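You operate a simulated robot arm through the tools that you are given. There is no shell and no other tool. Be economical: measure what you need, move in short steps, check, and stop when the job is done.

You are at the controls of a simulated two-armed robot. One attempt, no reset.

## Task
Take the rag from the deck before the grooved roller and lay it out flat on the flat end of the bench.

Only the result counts: the job must be done as asked and must still hold three seconds after the hand-in. Knocking over, shifting, dropping, spilling or breaking anything else fails it.

## Robot
Two 7-joint arms with four-finger grippers on one trunk, on a base that drives. Base frame: it is fixed to the floor where the robot stands at the start and does not move with it; the origin is under the middle of the robot, x ahead of it, y to its left, z up; the surface under the hand at the start is at about z = 920. Lengths are in mm, angles in degrees, forces in N, time in s.
The left shoulder is at the start at [40, 181, 1130], the right one opposite. With the tool pointing down near the work surface each hand reaches from about 320 to 840 mm from the robot's upright axis, wherever it stands, measured 20 degrees to its own side. Places, roughly: flat end of the bench [700, 1300, 900]. Payload 3.67 kg a hand.
The tool frame of a hand sits at the grasp point between the pads (the TCP): z along the fingers, y along the line on which they close. The tips reach 28 mm beyond it. Largest opening 112 mm; the body of the gripper starts 73 mm behind the TCP.
Orientation is that of the tool frame in the base frame, as a unit quaternion [w, x, y, z]. With the fingers straight down and closing along the base's y, the tool's x points along the base's -x, its y along +y and its z along -z.

## Interface
- The arms move only by the tool play_rows. It takes "left_rows", "right_rows" or both (then of equal length, played together; a hand with none holds still); each is one flat list of numbers, 7 for each row, row after row: the shift along the base's x, y, z in units of 500 mm (1.0 is 500 mm), then the turn, a rotation vector about the base's x, y, z in units of 90 degrees (1.0 is 90 degrees), then the closure, from 0 (fully open) to 1 (shut). In form: [dx, dy, dz, ax, ay, az, grip, dx, dy, dz, ax, ay, az, grip, ...]. A call has 1 to 10 rows; each row is the pose to reach, as a shift and turn from the pose commanded when the call began. A call with a number of a shift or a turn outside -1 to 1 is refused whole. Rows are played at 5 a second. More than 50 mm and 8.6 degrees between two rows, or a gripper value outside its range, and nothing of the call is played. A pose out of reach is approached as far as the arm can. The call stops where the force on the tool passes 40 N (or 10 N more than at its start, if that is more) or the arm is blocked; 0.2 s more then pass. Each finger halts on what it meets, pressing with about 35 N; the grip force reading is that of the motor and also rises with nothing between the fingers. The clock runs only during rows and for 0.2 s after the last one: add rows that repeat a pose to give the fingers time. It gives the time, the measured TCP pose, the force on the tool (base axes), the opening and the grip force at its end, in the units of the frame above (readings bear some noise), with the torque about the TCP (base axes, N m) and any sound that the robot's microphone picked up.
- Cameras (640 x 400 px; columns grow to the right, rows downward): "scene" is now at [116.4, 26.8, 1371.3]; the picture's right is [0.20, -0.98, 0.00], its down [-0.51, -0.10, -0.86] and it looks along [0.84, 0.17, -0.52] (base axes); focal length 264 px, centre (320, 200). "left" rides on the left gripper at [60, 18, -104] in its tool frame; the picture's right is [-0.29, 0.96, 0.00], its down [-0.80, -0.24, -0.55] and it looks along [-0.53, -0.16, 0.83] (tool axes); focal length 234 px, centre (320, 200). "right" rides on the right gripper at [60, -18, -104] in its tool frame; the picture's right is [0.29, 0.96, 0.00], its down [-0.80, 0.24, -0.55] and it looks along [-0.53, 0.16, 0.83] (tool axes); focal length 234 px, centre (320, 200). There is no depth. A picture from a camera that has moved, and an enlarged one, comes with that camera's place and axes in the base frame and with its lens. The place of the scene camera against the robot may be out by one fixed shift of up to 18 mm in any direction.
- snapshot(camera): a new picture of that camera. The clock stands still meanwhile.
- slide_trunk(by): slides the trunk up (or, below 0, down) by that many mm; the arms and the scene camera ride with it, the base frame stays. It gives what a move gives, with no picture.
- base_move(legs): drives the robot by 1 to 6 legs, each [ahead, left, turn to the left] in mm, mm and degrees, along the robot's own axes; the way and the turn of a leg run together, so that a leg with both is an arc; at most 1500 mm and 180 degrees a leg. The arms and the cameras ride along, it lands a little off, and it stops where it bumps. It gives what a move gives.
- head_to(pan, tilt): turns the head with the scene camera to pan (to the left, within 86 degrees either way) and tilt (down, from -29 to 69), counted from straight ahead of the robot. It gives what a move gives.
- close_up(camera, box): a new picture of the part [left, top, right, bottom] of that camera's present view, enlarged. The clock stands still meanwhile.
- close_job(): hands the job in; it is judged then, once.

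Go step by step. Nothing tells you exact positions but the pictures and the camera data: compare them with the known pose of the tool, close in by small moves and look again before you grip or let go. The budget is 120 turns and 92 pictures, counting those below and the enlarged ones. Unless the task says otherwise, let go and move clear before handing in, and close with one line.

The tools are called after "Call:" as a command line: name --argument value ..., lists and objects as JSON in quotes. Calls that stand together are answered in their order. play_rows: Moves the arms, as the interface text tells. Its arguments: {"type":"object","properties":{"left_rows":{"type":"array"},"right_rows":{"type":"array"}},"required":[]} The other tools are called the same way: slide_trunk (by) slides the trunk up or down; base_move (legs) drives the base; head_to (pan, tilt) turns the head that bears the scene camera; snapshot (camera) takes a picture; close_up (camera, box) takes an enlarged picture of a part of a camera's view; close_job () hands the job in.

At the start:

```text
time_s: 0.0
left_ee_pos: [453.9, 225.8, 1144.5]
left_tool_rot: [0.0, 0.0, 1.0, 0.001]
left_force: [-1.2, 0.0, 0.7]
left_wrist_torque: [0.0, -0.03, 0.0]
left_gripper_width: 111.7
left_finger_force: 0.0
right_ee_pos: [488.7, -138.4, 1063.6]
right_tool_rot: [-0.001, 0.0, 1.0, 0.0]
right_force: [-0.5, -0.2, 0.2]
right_wrist_torque: [0.0, 0.01, 0.01]
right_gripper_width: 111.9
right_finger_force: 0.1
trunk travel left (down, up): [-250.0, 264.0]
robot x, y, heading: [-1.7, -2.8, 0.2]
head pan, tilt: [11.3, 31.1]
```

scene: 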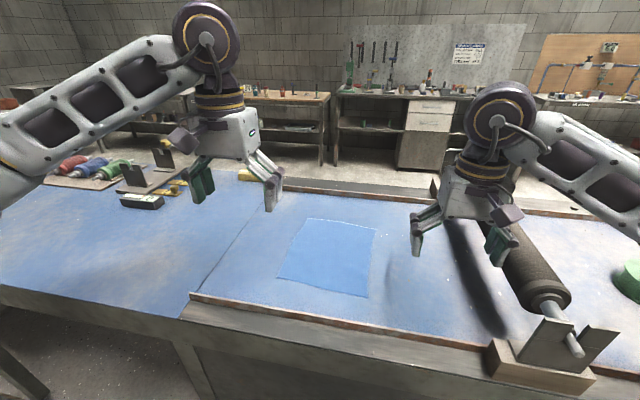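
right: 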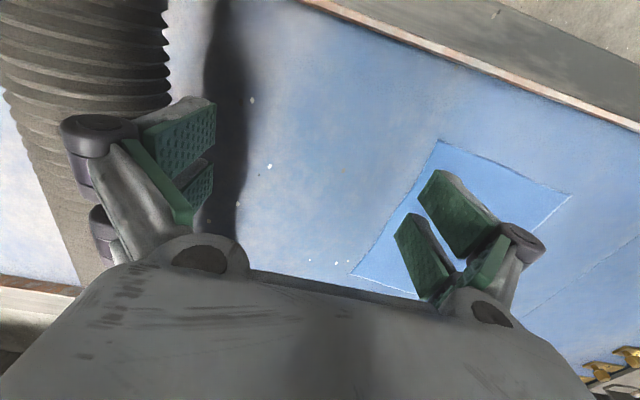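
left: 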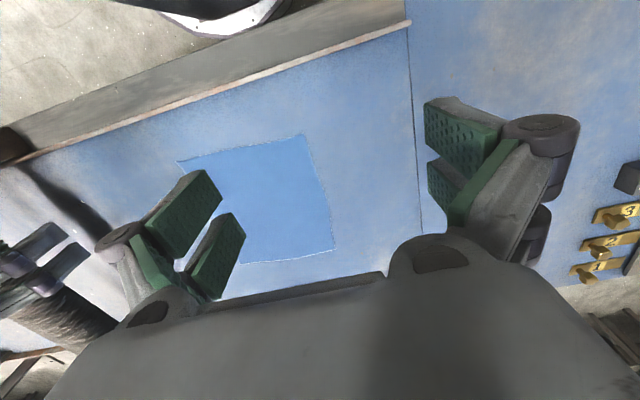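

The rag lies on the deck at roughly x 490–735, y 0–200, between the two hands. Before planning I'll look at the flat end to the left.

Call:
close_up --camera "scene" --box '[220, 180, 440, 318]'

Call:
head_to --pan 60 --tilt 31

Call:
snapshot --camera "scene"

```text
2.90 times, centred on (330, 249) of scene
camera zoom: at [116.4, 26.8, 1371.3], right [0.2, -0.98, 0.0], down [-0.51, -0.1, -0.86], along [0.84, 0.17, -0.52], focal length 764 px, centre (291, 58)
```

zoom: 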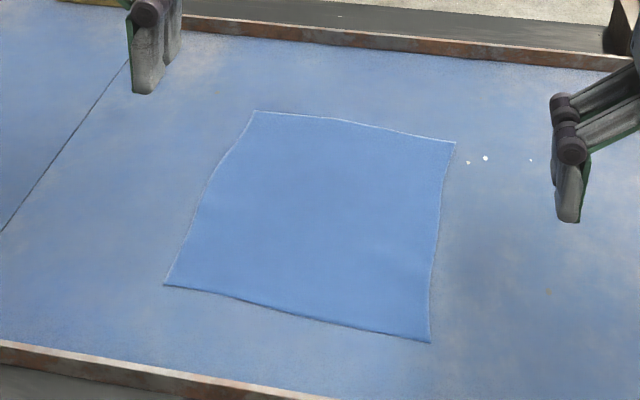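

```text
time_s: 1.2
left_ee_pos: [453.0, 226.0, 1145.1]
left_tool_rot: [0.0, 0.0, 1.0, 0.0]
left_force: [-0.8, -0.5, -0.1]
left_wrist_torque: [0.01, -0.01, 0.01]
left_gripper_width: 111.9
left_finger_force: 0.0
right_ee_pos: [488.2, -137.6, 1063.5]
right_tool_rot: [0.0, 0.0, 1.0, 0.0]
right_force: [0.3, -0.9, 0.7]
right_wrist_torque: [-0.02, 0.03, -0.02]
right_gripper_width: 111.8
right_finger_force: 0.1
trunk travel left (down, up): [-250.0, 264.0]
robot x, y, heading: [2.2, -1.2, -0.2]
head pan, tilt: [60.0, 31.0]
```

```text
87 pictures are left
camera scene: at [73.3, 87.2, 1371.4], right [0.87, -0.5, 0.0], down [-0.26, -0.45, -0.86], along [0.43, 0.74, -0.52], focal length 264 px, centre (320, 200)
```

scene: 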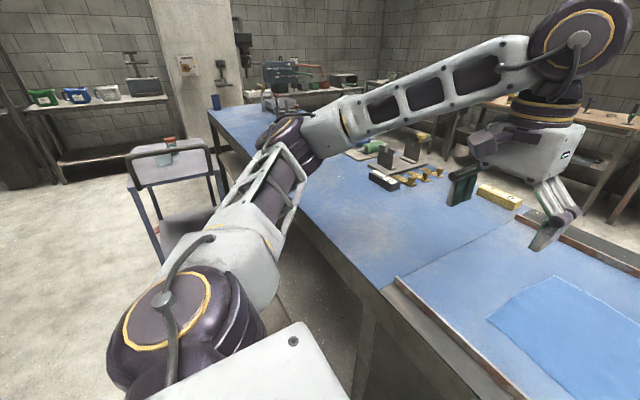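

The rag's near edge runs about (489,191) to (473,-6) and its far edge is near x 720. I plan to pinch both near corners with the fingers closing along x, carry the rag hanging, and lay it down far edge first. First I'll turn both wrists with the cameras outward.

Call:
play_rows --left_rows '[0.01, -0.01, -0.01, 0, 0, -0.0944, 0.1, 0.02, -0.02, -0.02, 0, 0, -0.1888, 0.2, 0.03, -0.03, -0.03, 0, 0, -0.2832, 0.3, 0.04, -0.04, -0.04, 0, 0, -0.3776, 0.4, 0.05, -0.05, -0.05, 0, 0, -0.472, 0.5, 0.06, -0.06, -0.06, 0, 0, -0.5664, 0.55, 0.07, -0.07, -0.07, 0, 0, -0.6608, 0.55, 0.08, -0.08, -0.08, 0, 0, -0.7552, 0.55, 0.09, -0.09, -0.09, 0, 0, -0.8496, 0.55, 0.1, -0.096, -0.1, 0, 0, -0.944, 0.55]' --right_rows '[0, 0.029, 0.006, 0, 0, 0.0944, 0.1, 0, 0.058, 0.012, 0, 0, 0.1888, 0.2, 0, 0.087, 0.018, 0, 0, 0.2832, 0.3, 0, 0.116, 0.024, 0, 0, 0.3776, 0.4, 0, 0.145, 0.03, 0, 0, 0.472, 0.5, 0, 0.174, 0.036, 0, 0, 0.5664, 0.55, 0, 0.203, 0.042, 0, 0, 0.6608, 0.55, 0, 0.232, 0.048, 0, 0, 0.7552, 0.55, 0, 0.261, 0.054, 0, 0, 0.8496, 0.55, 0, 0.29, 0.06, 0, 0, 0.944, 0.55]'

Call:
head_to --pan 8 --tilt 40

Call:
snapshot --camera "scene"

Call:
snapshot --camera "left"

Call:
snapshot --camera "right"

```text
time_s: 3.4
left_ee_pos: [368.5, 81.8, 1091.0]
left_tool_rot: [0.001, 0.663, 0.749, 0.002]
left_force: [11.5, 28.8, 1.9]
left_wrist_torque: [-3.37, 1.36, 0.9]
left_gripper_width: 50.5
left_finger_force: 0.0
left hand out of reach, approached as far as the arm can: row 7, 8, 9, 10
right_ee_pos: [416.3, 1.8, 1105.1]
right_tool_rot: [0.0, -0.653, 0.758, -0.003]
right_force: [-12.8, -27.5, -1.2]
right_wrist_torque: [2.89, -1.34, 1.41]
right_gripper_width: 50.5
right_finger_force: 0.1
right hand out of reach, approached as far as the arm can: row 9, 10
trunk travel left (down, up): [-250.0, 264.0]
robot x, y, heading: [-0.9, 0.1, -0.2]
head pan, tilt: [60.0, 31.0]
```

```text
time_s: 4.6
left_ee_pos: [368.2, 82.1, 1091.6]
left_tool_rot: [0.0, 0.664, 0.748, 0.0]
left_force: [23.4, 57.6, 2.1]
left_wrist_torque: [-7.12, 2.68, 1.86]
left_gripper_width: 50.4
left_finger_force: 0.1
right_ee_pos: [418.1, 1.0, 1103.2]
right_tool_rot: [0.0, -0.651, 0.759, -0.001]
right_force: [-23.6, -58.1, -3.1]
right_wrist_torque: [6.19, -2.56, 2.85]
right_gripper_width: 50.5
right_finger_force: 0.0
trunk travel left (down, up): [-250.0, 264.0]
robot x, y, heading: [0.1, 1.1, -0.1]
head pan, tilt: [8.0, 40.0]
```

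```text
86 pictures are left
camera scene: at [112.5, 21.1, 1357.6], right [0.14, -0.99, 0.0], down [-0.64, -0.09, -0.77], along [0.76, 0.11, -0.64], focal length 264 px, centre (320, 200)
```

scene: 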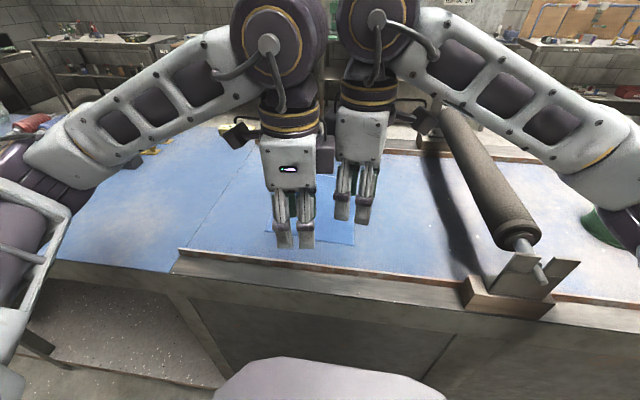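

```text
85 pictures are left
camera left: at [379.5, 143.2, 1195.5], right [0.99, -0.17, 0.0], down [-0.14, -0.82, 0.55], along [-0.09, -0.54, -0.83], focal length 234 px, centre (320, 200)
```

left: 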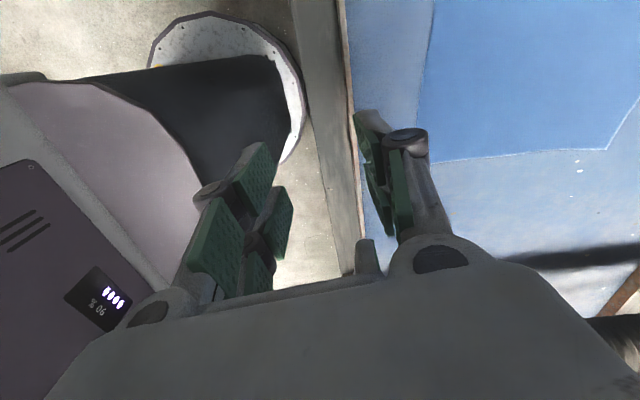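

```text
84 pictures are left
camera right: at [426.0, -62.0, 1206.1], right [-0.99, -0.14, 0.0], down [-0.12, 0.83, 0.55], along [-0.07, 0.55, -0.83], focal length 234 px, centre (320, 200)
```

right: 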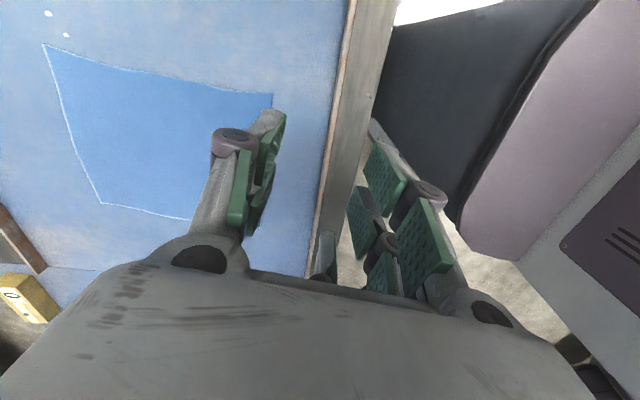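

Those wrist turns were out of reach and the arms drew together and now press on each other. I'll separate them gently, go back to the native wrist heading, and pinch the left and right side edges at the near corners with y-closing fingers.

Call:
play_rows --left_rows '[0, 0.06, 0, 0, 0, 0.09, 0.55, 0, 0.12, 0, 0, 0, 0.18, 0.55]' --right_rows '[0, -0.06, 0, 0, 0, -0.09, 0.55, 0, -0.12, 0, 0, 0, -0.18, 0.55]'

```text
time_s: 5.2
left_ee_pos: [367.7, 140.0, 1089.1]
left_tool_rot: [-0.001, 0.565, 0.825, 0.001]
left_force: [-0.9, 0.3, 0.1]
left_wrist_torque: [-0.01, 0.01, -0.02]
left_gripper_width: 50.3
left_finger_force: 0.0
right_ee_pos: [416.3, -58.0, 1101.7]
right_tool_rot: [0.002, -0.535, 0.845, -0.001]
right_force: [-0.2, 0.3, 0.5]
right_wrist_torque: [-0.02, -0.04, 0.0]
right_gripper_width: 50.3
right_finger_force: 0.0
trunk travel left (down, up): [-250.0, 264.0]
robot x, y, heading: [-0.2, 0.1, -0.2]
head pan, tilt: [8.0, 40.0]
```

The arms are free again. I'll rotate back to native heading and hover over the two near corners.

Call:
play_rows --left_rows '[0.03, 0.009, -0.015, 0, 0, 0.085, 0.55, 0.06, 0.018, -0.03, 0, 0, 0.17, 0.55, 0.09, 0.027, -0.045, 0, 0, 0.255, 0.55, 0.12, 0.036, -0.06, 0, 0, 0.34, 0.55, 0.15, 0.045, -0.075, 0, 0, 0.425, 0.55, 0.18, 0.054, -0.09, 0, 0, 0.51, 0.55, 0.21, 0.063, -0.105, 0, 0, 0.595, 0.55, 0.24, 0.072, -0.12, 0, 0, 0.68, 0.55, 0.274, 0.08, -0.138, 0, 0, 0.764, 0.55]' --right_rows '[0.016, 0.014, -0.018, 0, 0, -0.08, 0.55, 0.032, 0.028, -0.036, 0, 0, -0.16, 0.55, 0.048, 0.042, -0.054, 0, 0, -0.24, 0.55, 0.064, 0.056, -0.072, 0, 0, -0.32, 0.55, 0.08, 0.07, -0.09, 0, 0, -0.4, 0.55, 0.096, 0.084, -0.108, 0, 0, -0.48, 0.55, 0.112, 0.098, -0.126, 0, 0, -0.56, 0.55, 0.13, 0.112, -0.144, 0, 0, -0.64, 0.55, 0.148, 0.126, -0.164, 0, 0, -0.719, 0.55]'

Call:
snapshot --camera "left"

Call:
snapshot --camera "right"

Call:
snapshot --camera "scene"

```text
time_s: 7.2
left_ee_pos: [506.0, 179.4, 1022.3]
left_tool_rot: [-0.001, -0.002, 1.0, -0.001]
left_force: [0.3, -0.4, -0.1]
left_wrist_torque: [0.0, 0.02, -0.01]
left_gripper_width: 50.4
left_finger_force: 0.0
right_ee_pos: [493.3, 4.0, 1019.1]
right_tool_rot: [0.0, -0.001, 1.0, -0.002]
right_force: [0.9, 0.1, -0.6]
right_wrist_torque: [-0.03, -0.02, 0.0]
right_gripper_width: 50.5
right_finger_force: 0.0
trunk travel left (down, up): [-250.0, 264.0]
robot x, y, heading: [-1.3, 0.9, -0.0]
head pan, tilt: [8.0, 40.0]
```

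```text
83 pictures are left
camera left: at [446.1, 197.5, 1125.1], right [0.28, 0.96, 0.0], down [0.8, -0.24, 0.55], along [0.53, -0.16, -0.83], focal length 234 px, centre (320, 200)
```

left: 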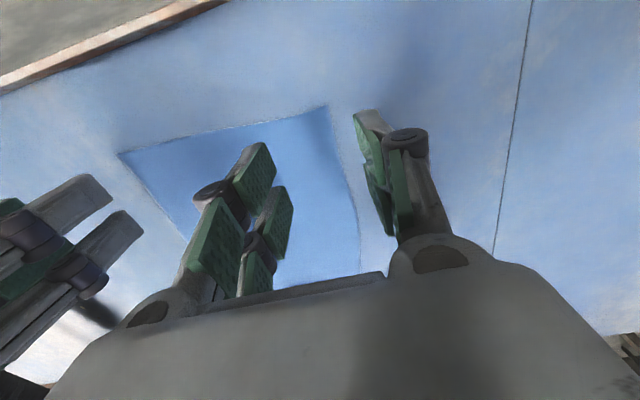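

```text
82 pictures are left
camera right: at [433.5, -13.9, 1121.8], right [-0.29, 0.96, 0.0], down [0.8, 0.24, 0.55], along [0.53, 0.16, -0.83], focal length 234 px, centre (320, 200)
```

right: 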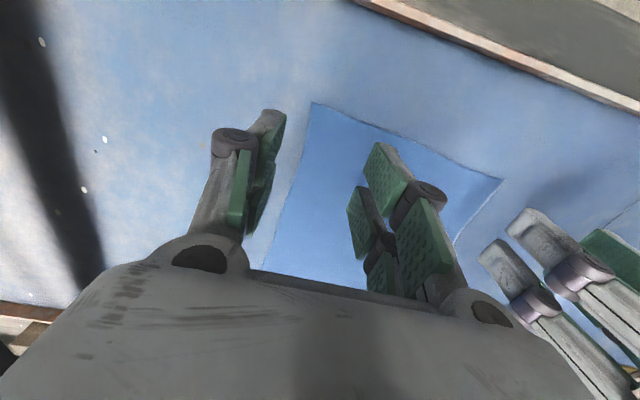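

```text
81 pictures are left
camera scene: at [113.5, 21.3, 1357.5], right [0.14, -0.99, 0.0], down [-0.64, -0.09, -0.77], along [0.76, 0.11, -0.64], focal length 264 px, centre (320, 200)
```

scene: 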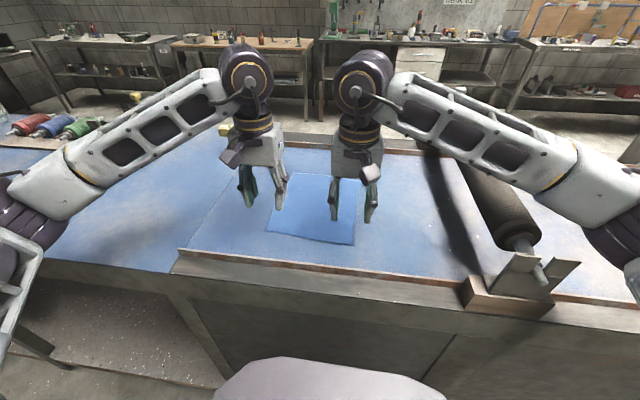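

Corners confirmed at about (488,192) and (472,-8) with the deck at z≈920. I'll descend to just above the deck.

Call:
play_rows --left_rows '[-0.004, 0, -0.06, 0, 0, 0, 0.55, -0.01, 0, -0.116, 0, 0, 0, 0.55]' --right_rows '[-0.008, 0, -0.06, 0, 0, 0, 0.55, -0.018, 0, -0.11, 0, 0, 0, 0.55]'

Call:
snapshot --camera "left"

Call:
snapshot --camera "right"

```text
time_s: 7.8
left_ee_pos: [500.1, 177.1, 962.9]
left_tool_rot: [0.0, 0.001, 1.0, -0.001]
left_force: [0.4, 0.6, 0.7]
left_wrist_torque: [-0.04, 0.02, 0.01]
left_gripper_width: 50.5
left_finger_force: 0.0
right_ee_pos: [483.6, 4.2, 964.3]
right_tool_rot: [0.002, -0.002, 1.0, -0.002]
right_force: [-0.2, -0.3, 0.7]
right_wrist_torque: [0.01, 0.01, -0.02]
right_gripper_width: 50.4
right_finger_force: 0.0
trunk travel left (down, up): [-250.0, 264.0]
robot x, y, heading: [0.9, 4.0, -0.1]
head pan, tilt: [8.0, 40.0]
```

```text
80 pictures are left
camera left: at [439.3, 195.7, 1066.8], right [0.29, 0.96, 0.0], down [0.8, -0.24, 0.55], along [0.53, -0.16, -0.83], focal length 234 px, centre (320, 200)
```

left: 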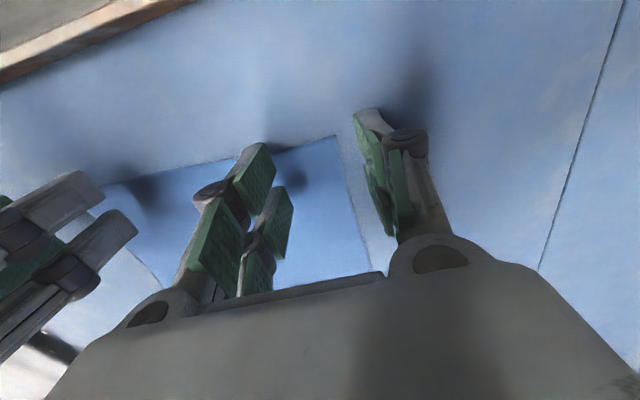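

```text
79 pictures are left
camera right: at [422.6, -14.3, 1067.7], right [-0.29, 0.96, 0.0], down [0.8, 0.25, 0.55], along [0.53, 0.16, -0.83], focal length 234 px, centre (320, 200)
```

right: 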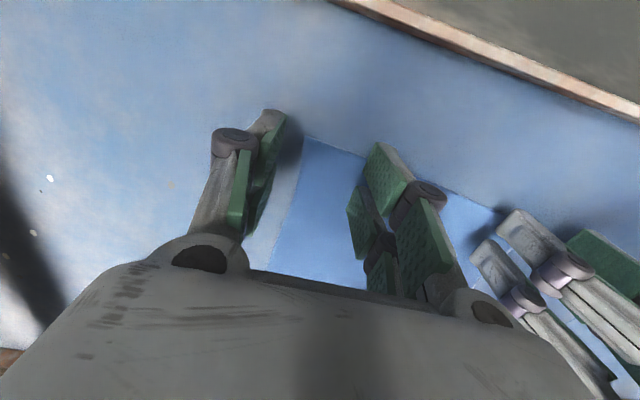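

The fingers straddle each side edge, tips about 15 mm up. I'll lower to contact in small steps.

Call:
play_rows --left_rows '[0, 0, -0.016, 0, 0, 0, 0.55, 0, 0, -0.026, 0, 0, 0, 0.55, 0, 0, -0.03, 0, 0, 0, 0.55]' --right_rows '[0, 0, -0.018, 0, 0, 0, 0.55, 0, 0, -0.028, 0, 0, 0, 0.55, 0, 0, -0.032, 0, 0, 0, 0.55]'

```text
time_s: 8.6
left_ee_pos: [498.7, 180.2, 948.2]
left_tool_rot: [0.001, 0.0, 1.0, -0.001]
left_force: [-0.1, 0.8, 5.2]
left_wrist_torque: [-0.18, 0.01, -0.04]
left_gripper_width: 50.6
left_finger_force: 0.2
right_ee_pos: [483.2, 3.9, 949.3]
right_tool_rot: [0.001, -0.003, 1.0, -0.002]
right_force: [0.5, 0.9, -0.5]
right_wrist_torque: [-0.02, 0.01, -0.02]
right_gripper_width: 50.4
right_finger_force: 0.0
trunk travel left (down, up): [-250.0, 264.0]
robot x, y, heading: [-0.0, -1.1, -0.1]
head pan, tilt: [8.0, 40.0]
```

The left hand touches with 5 N and the right is about 1 mm short. I'll nudge the right down, then close both.

Call:
play_rows --left_rows '[0, 0, 0, 0, 0, 0, 0.55, 0, 0, 0, 0, 0, 0, 0.65, 0, 0, 0, 0, 0, 0, 0.8, 0, 0, 0, 0, 0, 0, 0.95, 0, 0, 0, 0, 0, 0, 1, 0, 0, 0, 0, 0, 0, 1]' --right_rows '[0, 0, -0.003, 0, 0, 0, 0.55, 0, 0, -0.004, 0, 0, 0, 0.65, 0, 0, -0.004, 0, 0, 0, 0.8, 0, 0, -0.004, 0, 0, 0, 0.95, 0, 0, -0.004, 0, 0, 0, 1, 0, 0, -0.004, 0, 0, 0, 1]'

Call:
snapshot --camera "left"

Call:
snapshot --camera "right"

```text
time_s: 10.0
left_ee_pos: [498.6, 180.9, 946.7]
left_tool_rot: [0.0, -0.001, 1.0, 0.0]
left_force: [-0.4, -3.0, 4.4]
left_wrist_torque: [0.06, 0.02, -0.07]
left_gripper_width: 2.2
left_finger_force: 32.9
right_ee_pos: [483.9, 3.4, 949.6]
right_tool_rot: [0.001, -0.002, 1.0, -0.001]
right_force: [0.0, 0.7, 0.2]
right_wrist_torque: [-0.01, -0.01, -0.03]
right_gripper_width: 0.0
right_finger_force: 35.2
trunk travel left (down, up): [-250.0, 264.0]
robot x, y, heading: [-0.3, 3.5, 0.2]
head pan, tilt: [8.0, 40.0]
```

```text
78 pictures are left
camera left: at [438.7, 198.7, 1051.3], right [0.29, 0.96, 0.0], down [0.8, -0.24, 0.55], along [0.53, -0.16, -0.83], focal length 234 px, centre (320, 200)
```

left: 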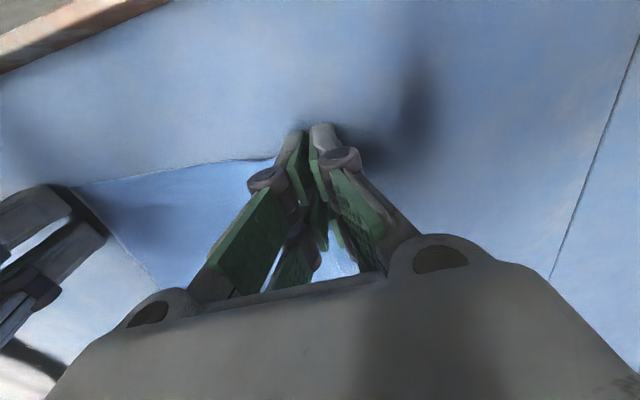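

```text
77 pictures are left
camera right: at [423.5, -14.6, 1050.6], right [-0.29, 0.96, 0.0], down [0.8, 0.25, 0.55], along [0.53, 0.16, -0.83], focal length 234 px, centre (320, 200)
```

right: 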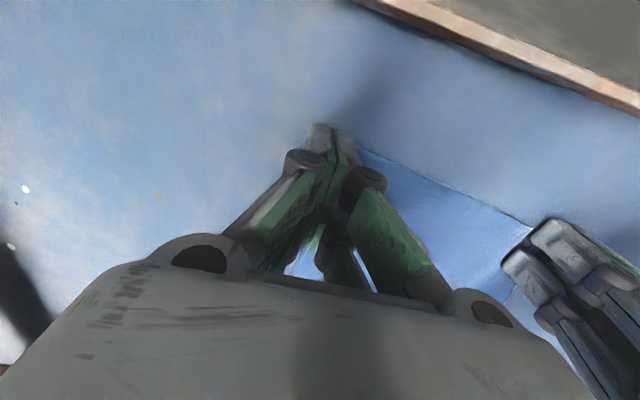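

The left has cloth (2.2 mm between pads) and the right closed empty. I'll reopen the right and press a little lower.

Call:
play_rows --left_rows '[0, 0, 0, 0, 0, 0, 1, 0, 0, 0, 0, 0, 0, 1, 0, 0, 0, 0, 0, 0, 1, 0, 0, 0, 0, 0, 0, 1, 0, 0, 0, 0, 0, 0, 1]' --right_rows '[0, 0, 0.006, 0, 0, 0, 0.8, 0, 0.004, 0.006, 0, 0, 0, 0.55, 0, 0.006, 0, 0, 0, 0, 0.5, 0, 0.006, -0.006, 0, 0, 0, 0.5, 0, 0.006, -0.008, 0, 0, 0, 0.5]'

Call:
snapshot --camera "right"

```text
time_s: 11.2
left_ee_pos: [498.4, 180.0, 948.5]
left_tool_rot: [0.0, -0.001, 1.0, 0.0]
left_force: [0.9, -1.1, 2.9]
left_wrist_torque: [-0.05, -0.01, 0.02]
left_gripper_width: 3.3
left_finger_force: 38.0
right_ee_pos: [483.5, 8.1, 945.9]
right_tool_rot: [0.002, -0.002, 1.0, -0.001]
right_force: [3.4, 1.9, 16.1]
right_wrist_torque: [0.57, -0.02, -0.15]
right_gripper_width: 59.8
right_finger_force: 3.1
trunk travel left (down, up): [-250.0, 264.0]
robot x, y, heading: [-1.0, -1.5, 0.3]
head pan, tilt: [8.0, 40.0]
```

```text
76 pictures are left
camera right: at [422.8, -10.9, 1048.5], right [-0.29, 0.96, 0.0], down [0.79, 0.24, 0.56], along [0.53, 0.16, -0.83], focal length 234 px, centre (320, 200)
```

right: 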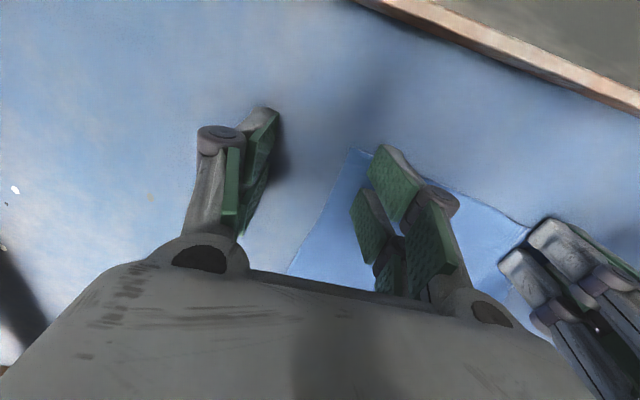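

The right corner slid to about (466,20). I'll lift the right hand a bit, move it 25 mm inward, and press again.

Call:
play_rows --left_rows '[0, 0, 0, 0, 0, 0, 1, 0, 0, 0, 0, 0, 0, 1, 0, 0, 0, 0, 0, 0, 1, 0, 0, 0, 0, 0, 0, 1, 0, 0, 0, 0, 0, 0, 1]' --right_rows '[0, 0, 0.03, 0, 0, 0, 0.55, 0, 0.03, 0.03, 0, 0, 0, 0.6, 0, 0.05, 0.02, 0, 0, 0, 0.6, 0, 0.05, 0.008, 0, 0, 0, 0.6, 0, 0.05, 0.004, 0, 0, 0, 0.6]'

Call:
snapshot --camera "right"

```text
time_s: 12.4
left_ee_pos: [498.0, 179.1, 947.8]
left_tool_rot: [0.0, 0.001, 1.0, 0.001]
left_force: [0.4, -0.6, -0.1]
left_wrist_torque: [-0.08, 0.0, -0.01]
left_gripper_width: 2.8
left_finger_force: 37.6
right_ee_pos: [484.9, 30.5, 952.2]
right_tool_rot: [0.006, -0.001, 1.0, -0.001]
right_force: [-0.1, 0.7, 0.1]
right_wrist_torque: [0.0, 0.02, -0.03]
right_gripper_width: 44.7
right_finger_force: 0.0
trunk travel left (down, up): [-250.0, 264.0]
robot x, y, heading: [1.8, -2.1, 0.1]
head pan, tilt: [8.0, 40.0]
```

```text
75 pictures are left
camera right: at [423.3, 11.8, 1054.2], right [-0.29, 0.96, -0.01], down [0.79, 0.24, 0.56], along [0.54, 0.16, -0.83], focal length 234 px, centre (320, 200)
```

right: 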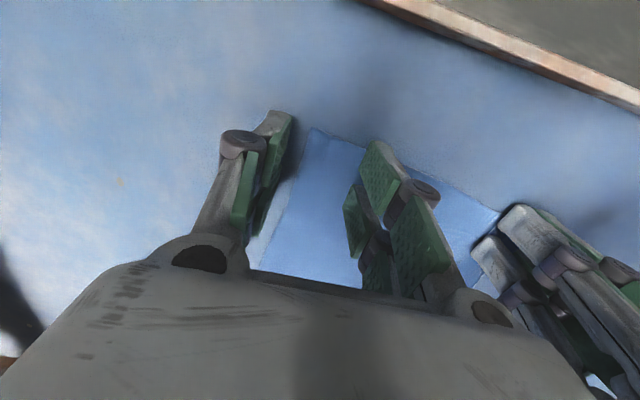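

The right hand now straddles the edge well, about 5 mm above the deck. I'll press down lightly and close.

Call:
play_rows --left_rows '[0, 0, 0, 0, 0, 0, 1, 0, 0, 0, 0, 0, 0, 1, 0, 0, 0, 0, 0, 0, 1, 0, 0, 0, 0, 0, 0, 1, 0, 0, 0, 0, 0, 0, 1, 0, 0, 0, 0, 0, 0, 1]' --right_rows '[0, 0, -0.009, 0, 0, 0, 0.6, 0, 0, -0.012, 0, 0, 0, 0.6, 0, 0, -0.012, 0, 0, 0, 0.75, 0, 0, -0.012, 0, 0, 0, 0.9, 0, 0, -0.012, 0, 0, 0, 1, 0, 0, -0.012, 0, 0, 0, 1]'

Call:
snapshot --camera "right"

```text
time_s: 13.8
left_ee_pos: [496.5, 180.9, 948.3]
left_tool_rot: [0.001, 0.0, 1.0, 0.0]
left_force: [-0.2, -0.6, -0.7]
left_wrist_torque: [0.0, -0.01, -0.02]
left_gripper_width: 3.2
left_finger_force: 35.6
right_ee_pos: [485.8, 31.7, 949.0]
right_tool_rot: [0.01, -0.002, 1.0, 0.0]
right_force: [0.8, -0.8, -0.9]
right_wrist_torque: [0.01, 0.0, 0.01]
right_gripper_width: 3.1
right_finger_force: 38.8
trunk travel left (down, up): [-250.0, 264.0]
robot x, y, heading: [4.6, -1.6, -0.2]
head pan, tilt: [8.0, 40.0]
```

```text
74 pictures are left
camera right: at [423.3, 13.3, 1050.0], right [-0.29, 0.96, -0.01], down [0.79, 0.24, 0.57], along [0.55, 0.16, -0.82], focal length 234 px, centre (320, 200)
```

right: 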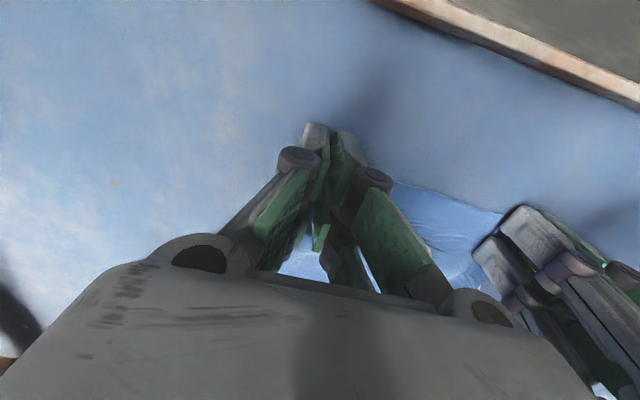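

Both hands hold cloth. I'll lift them together.

Call:
play_rows --left_rows '[0, 0, 0.08, 0, 0, 0, 1, 0, 0, 0.16, 0, 0, 0, 1, 0, 0, 0.24, 0, 0, 0, 1, 0, 0, 0.32, 0, 0, 0, 1, 0, 0, 0.4, 0, 0, 0, 1, 0, 0, 0.48, 0, 0, 0, 1, 0, 0, 0.56, 0, 0, 0, 1, 0, 0, 0.62, 0, 0, 0, 1]' --right_rows '[0, 0, 0.08, 0, 0, 0, 1, 0, 0, 0.16, 0, 0, 0, 1, 0, 0, 0.24, 0, 0, 0, 1, 0, 0, 0.32, 0, 0, 0, 1, 0, 0, 0.4, 0, 0, 0, 1, 0, 0, 0.48, 0, 0, 0, 1, 0, 0, 0.56, 0, 0, 0, 1, 0, 0, 0.62, 0, 0, 0, 1]'

Call:
snapshot --camera "scene"

Call:
snapshot --camera "right"

Call:
snapshot --camera "left"

```text
time_s: 15.6
left_ee_pos: [496.4, 179.7, 1259.0]
left_tool_rot: [0.0, 0.0, 1.0, 0.0]
left_force: [-0.3, -1.8, -0.9]
left_wrist_torque: [-0.02, -0.03, -0.02]
left_gripper_width: 2.8
left_finger_force: 34.6
right_ee_pos: [481.3, 30.2, 1252.9]
right_tool_rot: [0.001, -0.003, 1.0, -0.002]
right_force: [-0.1, 1.0, 0.4]
right_wrist_torque: [0.03, -0.01, 0.02]
right_gripper_width: 1.6
right_finger_force: 34.8
trunk travel left (down, up): [-250.0, 264.0]
robot x, y, heading: [2.1, -2.6, -0.3]
head pan, tilt: [8.0, 40.0]
```

```text
73 pictures are left
camera scene: at [111.0, 20.9, 1357.7], right [0.14, -0.99, 0.0], down [-0.64, -0.09, -0.77], along [0.76, 0.11, -0.64], focal length 264 px, centre (320, 200)
```

scene: 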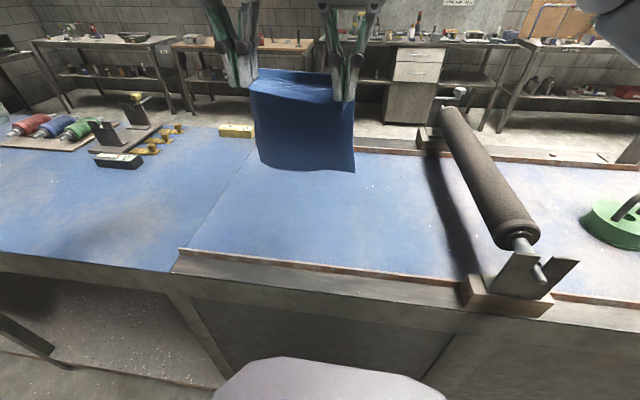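

```text
72 pictures are left
camera right: at [421.1, 11.8, 1354.5], right [-0.29, 0.96, 0.0], down [0.8, 0.25, 0.55], along [0.53, 0.16, -0.83], focal length 234 px, centre (320, 200)
```

right: 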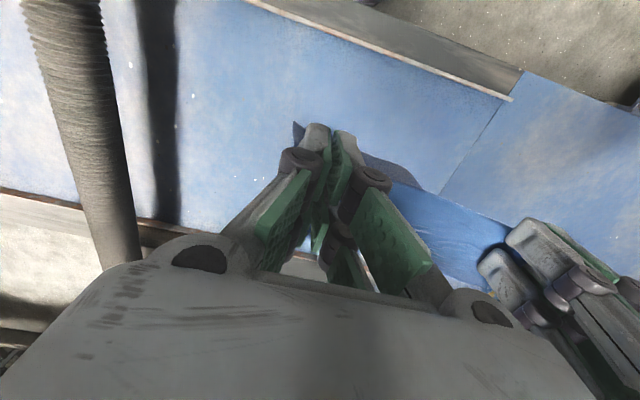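

```text
71 pictures are left
camera left: at [437.2, 198.0, 1362.9], right [0.29, 0.96, 0.0], down [0.8, -0.24, 0.55], along [0.53, -0.16, -0.83], focal length 234 px, centre (320, 200)
```

left: 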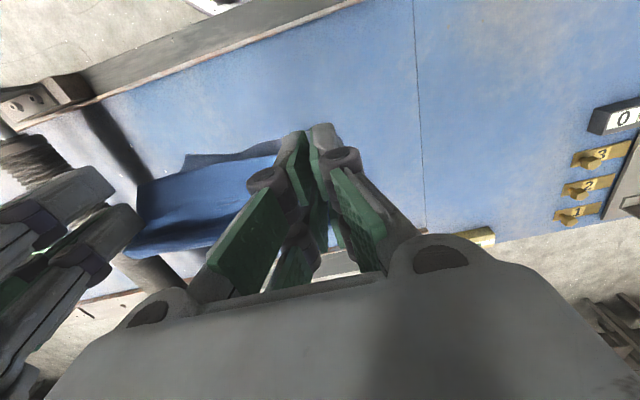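

The rag hangs nicely between both hands. Now I'll look left to plan the drive.

Call:
head_to --pan 50 --tilt 30

Call:
snapshot --camera "scene"

Call:
head_to --pan 80 --tilt 40

Call:
snapshot --camera "scene"

```text
time_s: 16.7
left_ee_pos: [498.1, 179.9, 1258.3]
left_tool_rot: [-0.001, 0.0, 1.0, 0.0]
left_force: [0.3, -1.6, 0.3]
left_wrist_torque: [-0.04, -0.02, -0.01]
left_gripper_width: 2.5
left_finger_force: 32.6
right_ee_pos: [483.2, 30.9, 1250.6]
right_tool_rot: [0.001, -0.003, 1.0, -0.001]
right_force: [-0.6, 2.2, 0.1]
right_wrist_torque: [0.04, 0.01, 0.06]
right_gripper_width: 1.7
right_finger_force: 34.9
trunk travel left (down, up): [-250.0, 264.0]
robot x, y, heading: [-2.7, 0.5, -0.0]
head pan, tilt: [50.0, 30.0]
```

```text
70 pictures are left
camera scene: at [86.3, 78.6, 1373.0], right [0.77, -0.64, 0.0], down [-0.32, -0.38, -0.87], along [0.56, 0.66, -0.5], focal length 264 px, centre (320, 200)
```

scene: 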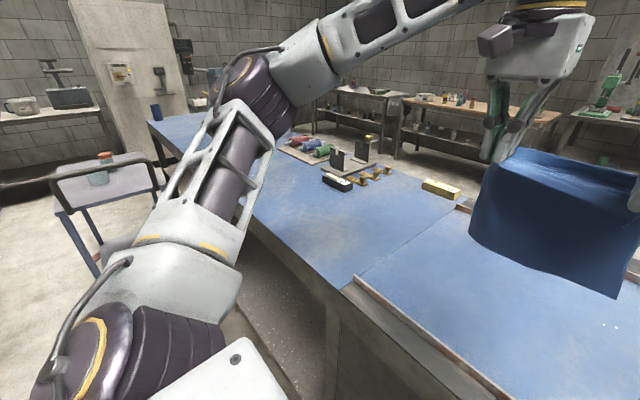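

```text
time_s: 17.6
left_ee_pos: [498.4, 179.1, 1257.1]
left_tool_rot: [0.0, 0.0, 1.0, 0.0]
left_force: [-0.7, -1.7, -0.9]
left_wrist_torque: [-0.03, -0.03, -0.02]
left_gripper_width: 3.1
left_finger_force: 37.2
right_ee_pos: [482.9, 30.2, 1251.0]
right_tool_rot: [0.001, -0.003, 1.0, -0.002]
right_force: [0.5, 2.0, 0.3]
right_wrist_torque: [0.02, -0.02, 0.06]
right_gripper_width: 1.6
right_finger_force: 35.1
trunk travel left (down, up): [-250.0, 264.0]
robot x, y, heading: [5.8, -3.2, -0.1]
head pan, tilt: [80.0, 40.0]
```

```text
69 pictures are left
camera scene: at [43.0, 93.0, 1357.7], right [0.98, -0.17, 0.0], down [-0.11, -0.63, -0.77], along [0.13, 0.75, -0.64], focal length 264 px, centre (320, 200)
```

scene: 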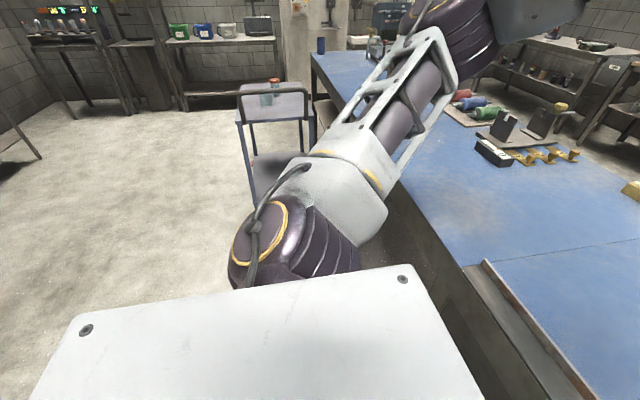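

There's a trolley with a bottle beside the bench further left, and fixtures and bottles further back on the bench. I'll drive 400 mm left, then look again to fix the distances by parallax.

Call:
base_move --legs '[[0, 400, 0]]'

Call:
snapshot --camera "scene"

Call:
head_to --pan 40 --tilt 30

Call:
snapshot --camera "scene"

```text
time_s: 20.2
left_ee_pos: [499.4, 578.7, 1257.1]
left_tool_rot: [0.001, 0.0, 1.0, 0.0]
left_force: [0.2, -1.0, -0.6]
left_wrist_torque: [-0.05, -0.01, -0.05]
left_gripper_width: 3.0
left_finger_force: 37.6
right_ee_pos: [482.3, 428.1, 1250.8]
right_tool_rot: [0.0, -0.001, 1.0, -0.002]
right_force: [-0.1, 1.5, -0.3]
right_wrist_torque: [0.01, -0.02, 0.03]
right_gripper_width: 1.9
right_finger_force: 35.2
trunk travel left (down, up): [-250.0, 264.0]
robot x, y, heading: [-0.6, 396.6, -0.0]
head pan, tilt: [80.0, 40.0]
```

```text
68 pictures are left
camera scene: at [43.3, 491.0, 1357.6], right [0.98, -0.17, 0.0], down [-0.11, -0.63, -0.77], along [0.13, 0.75, -0.64], focal length 264 px, centre (320, 200)
```

scene: 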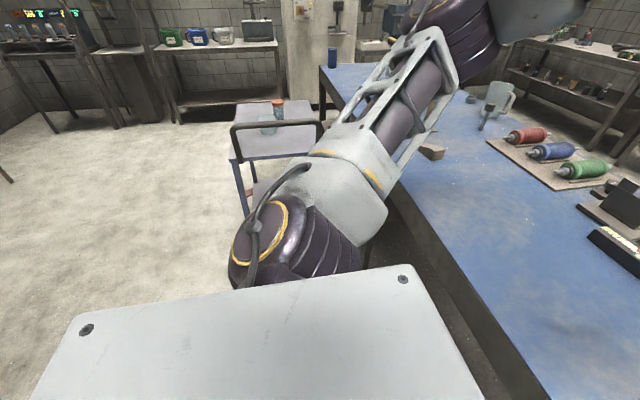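

```text
time_s: 21.2
left_ee_pos: [498.1, 577.6, 1257.1]
left_tool_rot: [0.0, 0.0, 1.0, 0.0]
left_force: [0.2, -1.5, 0.3]
left_wrist_torque: [-0.02, 0.02, 0.0]
left_gripper_width: 2.9
left_finger_force: 33.5
right_ee_pos: [483.1, 428.8, 1252.1]
right_tool_rot: [0.0, -0.002, 1.0, -0.001]
right_force: [0.0, 1.8, 0.1]
right_wrist_torque: [0.04, 0.01, 0.03]
right_gripper_width: 1.7
right_finger_force: 35.1
trunk travel left (down, up): [-250.0, 264.0]
robot x, y, heading: [-0.3, 396.8, -0.2]
head pan, tilt: [40.0, 30.0]
```

```text
67 pictures are left
camera scene: at [97.7, 465.5, 1373.0], right [0.64, -0.77, 0.0], down [-0.38, -0.32, -0.87], along [0.66, 0.56, -0.5], focal length 264 px, centre (320, 200)
```

scene: 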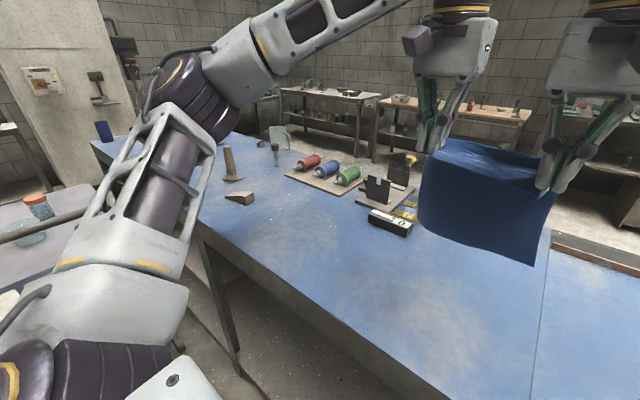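

The flat section runs from about y 290 to 2390, with x from about 370. There's a clear patch in front of the bottle board around (630, 1030). The trolley is well beyond, so I'll drive on 530 mm.

Call:
base_move --legs '[[0, 530, 0]]'

Call:
snapshot --camera "scene"

Call:
head_to --pan 10 --tilt 40

Call:
snapshot --camera "scene"

Call:
snapshot --camera "left"

Call:
snapshot --camera "right"

```text
time_s: 24.4
left_ee_pos: [499.4, 1099.1, 1257.7]
left_tool_rot: [0.0, 0.001, 1.0, 0.0]
left_force: [-0.3, -1.8, 1.1]
left_wrist_torque: [0.02, 0.03, 0.02]
left_gripper_width: 2.3
left_finger_force: 35.8
right_ee_pos: [483.1, 948.0, 1251.0]
right_tool_rot: [0.0, -0.001, 1.0, -0.003]
right_force: [-0.3, 0.9, -0.9]
right_wrist_torque: [0.02, 0.03, 0.02]
right_gripper_width: 2.0
right_finger_force: 35.0
trunk travel left (down, up): [-250.0, 264.0]
robot x, y, heading: [2.4, 917.4, 0.4]
head pan, tilt: [40.0, 30.0]
```

```text
66 pictures are left
camera scene: at [98.6, 986.4, 1373.0], right [0.64, -0.77, 0.0], down [-0.38, -0.32, -0.87], along [0.66, 0.56, -0.5], focal length 264 px, centre (320, 200)
```

scene: 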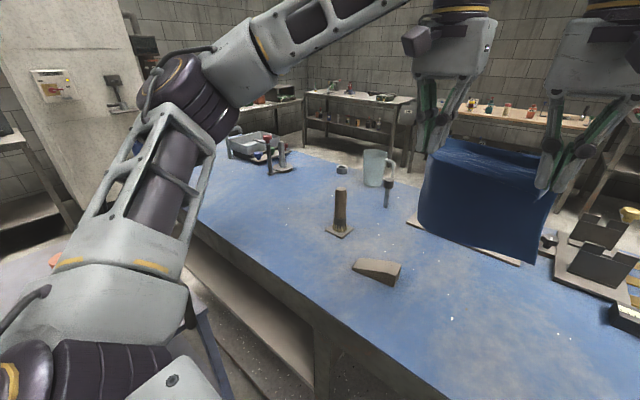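

```text
time_s: 25.3
left_ee_pos: [498.9, 1097.2, 1258.0]
left_tool_rot: [0.0, 0.001, 1.0, -0.001]
left_force: [-0.3, -0.9, 0.7]
left_wrist_torque: [-0.03, 0.01, -0.01]
left_gripper_width: 2.5
left_finger_force: 33.1
right_ee_pos: [484.6, 947.8, 1252.5]
right_tool_rot: [0.0, -0.001, 1.0, -0.001]
right_force: [-0.2, 1.3, -0.3]
right_wrist_torque: [0.05, 0.0, 0.03]
right_gripper_width: 1.5
right_finger_force: 35.1
trunk travel left (down, up): [-250.0, 264.0]
robot x, y, heading: [1.5, 918.4, -0.1]
head pan, tilt: [10.0, 40.0]
```

```text
65 pictures are left
camera scene: at [112.9, 942.8, 1357.7], right [0.17, -0.98, 0.0], down [-0.63, -0.11, -0.77], along [0.75, 0.13, -0.64], focal length 264 px, centre (320, 200)
```

scene: 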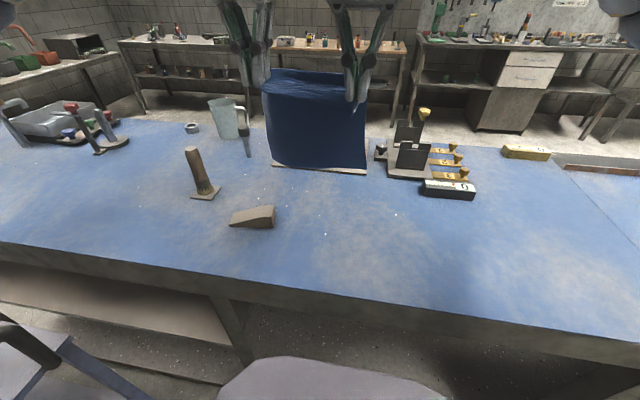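

```text
64 pictures are left
camera left: at [440.0, 1116.0, 1361.8], right [0.29, 0.96, 0.0], down [0.8, -0.24, 0.55], along [0.53, -0.16, -0.83], focal length 234 px, centre (320, 200)
```

left: 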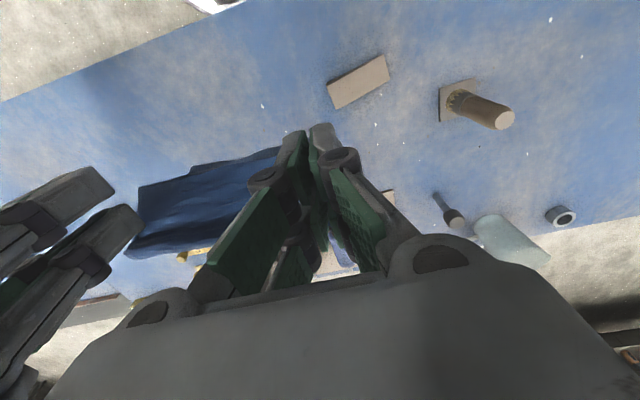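

```text
63 pictures are left
camera right: at [423.7, 929.9, 1353.9], right [-0.29, 0.96, 0.0], down [0.8, 0.24, 0.55], along [0.53, 0.16, -0.83], focal length 234 px, centre (320, 200)
```

right: 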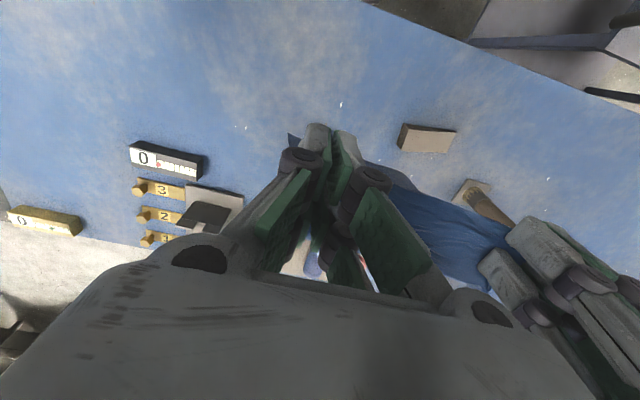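

The patch x 480–725, y 870–1060 is clear: wedge at y≥1110, black box at y<760, bottle board at x≥770. I'll shift the hands right about 60 mm, level them and spread the rag gently.

Call:
play_rows --left_rows '[-0.005, -0.03, 0, 0, 0, 0, 1, -0.01, -0.07, 0, 0, 0, 0, 1, -0.02, -0.1, 0, 0, 0, 0, 1, -0.02, -0.1, 0, 0, 0, 0, 1]' --right_rows '[0, -0.05, 0.004, 0, 0, 0, 1, 0, -0.1, 0.008, 0, 0, 0, 1, 0, -0.132, 0.012, 0, 0, 0, 1, 0, -0.136, 0.012, 0, 0, 0, 1]'

Call:
close_up --camera "scene" --box '[200, 0, 480, 200]'

```text
time_s: 26.3
left_ee_pos: [490.6, 1049.0, 1257.3]
left_tool_rot: [0.0, 0.001, 1.0, 0.0]
left_force: [0.2, -11.4, -1.1]
left_wrist_torque: [-0.29, -0.03, -0.22]
left_gripper_width: 3.0
left_finger_force: 35.4
right_ee_pos: [484.0, 880.2, 1256.4]
right_tool_rot: [0.0, -0.002, 1.0, -0.002]
right_force: [-0.8, 10.5, -0.5]
right_wrist_torque: [0.22, 0.03, 0.39]
right_gripper_width: 3.3
right_finger_force: 34.9
trunk travel left (down, up): [-250.0, 264.0]
robot x, y, heading: [0.8, 916.3, -0.2]
head pan, tilt: [10.0, 40.0]
```

```text
2.00 times, centred on (340, 100) of scene
camera zoom: at [113.0, 943.1, 1357.6], right [0.17, -0.99, 0.0], down [-0.63, -0.11, -0.77], along [0.75, 0.13, -0.64], focal length 527 px, centre (280, 400)
```

zoom: 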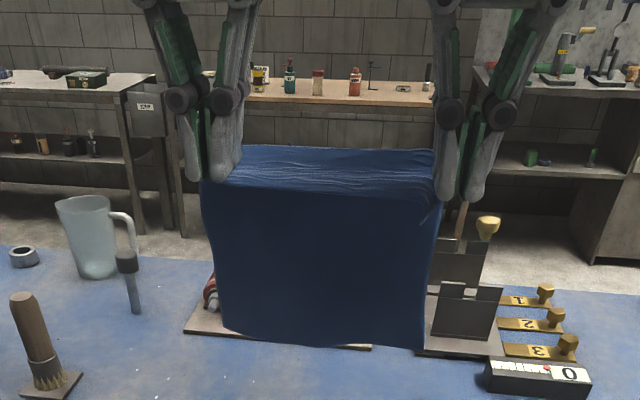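

The rag is stretched taut (11 N), so I'll ease each hand in 3 mm and check how it hangs from the hand cameras.

Call:
play_rows --left_rows '[0, -0.006, 0, 0, 0, 0, 1, 0, -0.006, 0, 0, 0, 0, 1]' --right_rows '[0, 0.006, 0, 0, 0, 0, 1, 0, 0.006, 0, 0, 0, 0, 1]'

Call:
snapshot --camera "left"

Call:
snapshot --camera "right"

```text
time_s: 26.9
left_ee_pos: [491.4, 1044.8, 1257.5]
left_tool_rot: [0.0, 0.001, 1.0, -0.001]
left_force: [0.8, -5.7, -0.3]
left_wrist_torque: [-0.16, -0.02, -0.16]
left_gripper_width: 3.1
left_finger_force: 37.0
right_ee_pos: [485.5, 884.0, 1257.2]
right_tool_rot: [0.0, -0.001, 1.0, -0.002]
right_force: [0.1, 5.6, 0.0]
right_wrist_torque: [0.14, 0.03, 0.22]
right_gripper_width: 2.6
right_finger_force: 35.0
trunk travel left (down, up): [-250.0, 264.0]
robot x, y, heading: [3.9, 917.5, -0.2]
head pan, tilt: [10.0, 40.0]
```

```text
61 pictures are left
camera left: at [430.9, 1063.9, 1361.8], right [0.29, 0.96, 0.0], down [0.8, -0.24, 0.55], along [0.53, -0.16, -0.83], focal length 234 px, centre (320, 200)
```

left: 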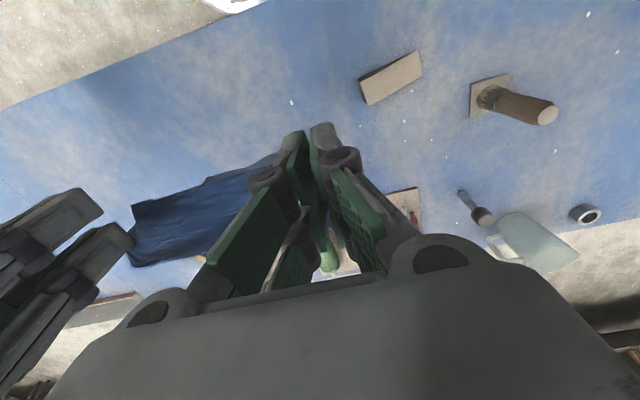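

```text
60 pictures are left
camera right: at [423.9, 864.8, 1359.6], right [-0.29, 0.96, 0.0], down [0.8, 0.24, 0.55], along [0.53, 0.16, -0.83], focal length 234 px, centre (320, 200)
```

right: 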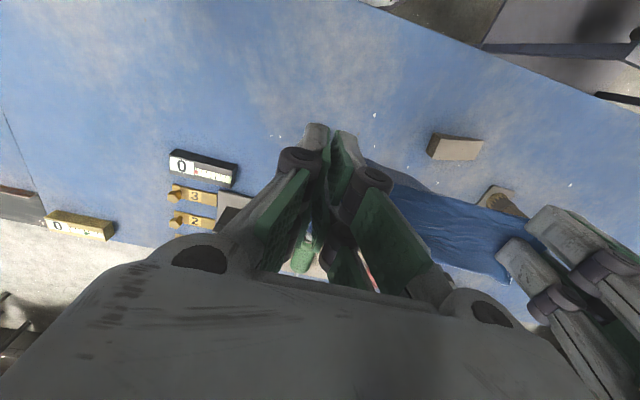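

The rag droops forward from the grips, its lower edge at roughly x 555, z 1045. I'll move forward 160 mm and down 110 mm so the far edge hangs just over the bench near x 715.

Call:
play_rows --left_rows '[0.06, 0, 0, 0, 0, 0, 1, 0.12, 0, 0, 0, 0, 0, 1, 0.18, 0, -0.04, 0, 0, 0, 1, 0.25, 0, -0.08, 0, 0, 0, 1, 0.3, 0, -0.12, 0, 0, 0, 1, 0.32, 0, -0.17, 0, 0, 0, 1, 0.32, 0, -0.22, 0, 0, 0, 1, 0.32, 0, -0.22, 0, 0, 0, 1]' --right_rows '[0.06, 0, 0, 0, 0, 0, 1, 0.12, 0, 0, 0, 0, 0, 1, 0.18, 0, -0.04, 0, 0, 0, 1, 0.25, 0, -0.08, 0, 0, 0, 1, 0.3, 0, -0.12, 0, 0, 0, 1, 0.32, 0, -0.17, 0, 0, 0, 1, 0.32, 0, -0.22, 0, 0, 0, 1, 0.32, 0, -0.22, 0, 0, 0, 1]'

Call:
snapshot --camera "scene"

Call:
snapshot --camera "left"

```text
time_s: 28.7
left_ee_pos: [648.5, 1043.6, 1147.4]
left_tool_rot: [0.0, 0.0, 1.0, 0.0]
left_force: [0.7, -4.2, -1.3]
left_wrist_torque: [-0.1, -0.04, -0.16]
left_gripper_width: 3.1
left_finger_force: 37.1
right_ee_pos: [642.6, 883.0, 1146.6]
right_tool_rot: [0.001, -0.001, 1.0, -0.002]
right_force: [-0.9, 5.2, -0.9]
right_wrist_torque: [0.12, 0.02, 0.16]
right_gripper_width: 2.6
right_finger_force: 35.1
trunk travel left (down, up): [-250.0, 264.0]
robot x, y, heading: [2.4, 922.6, -0.1]
head pan, tilt: [10.0, 40.0]
```

```text
59 pictures are left
camera scene: at [112.4, 942.7, 1357.7], right [0.17, -0.99, 0.0], down [-0.63, -0.11, -0.77], along [0.75, 0.13, -0.64], focal length 264 px, centre (320, 200)
```

scene: 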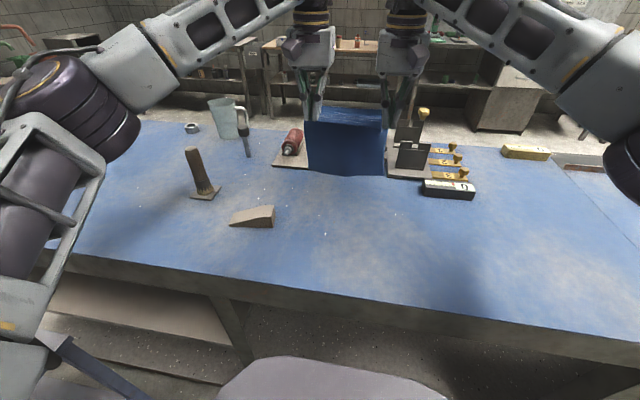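

```text
58 pictures are left
camera left: at [588.6, 1062.0, 1251.7], right [0.29, 0.96, 0.0], down [0.8, -0.24, 0.55], along [0.53, -0.16, -0.83], focal length 234 px, centre (320, 200)
```

left: 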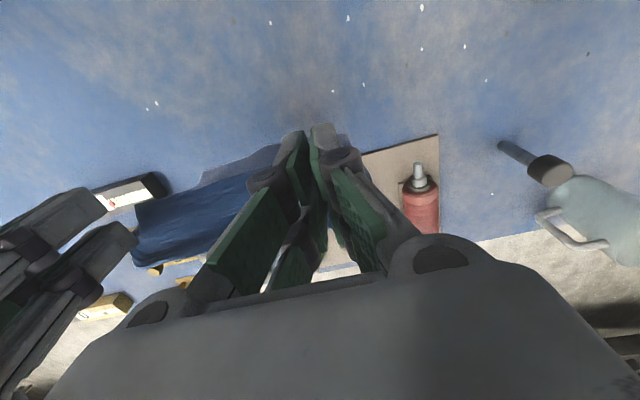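

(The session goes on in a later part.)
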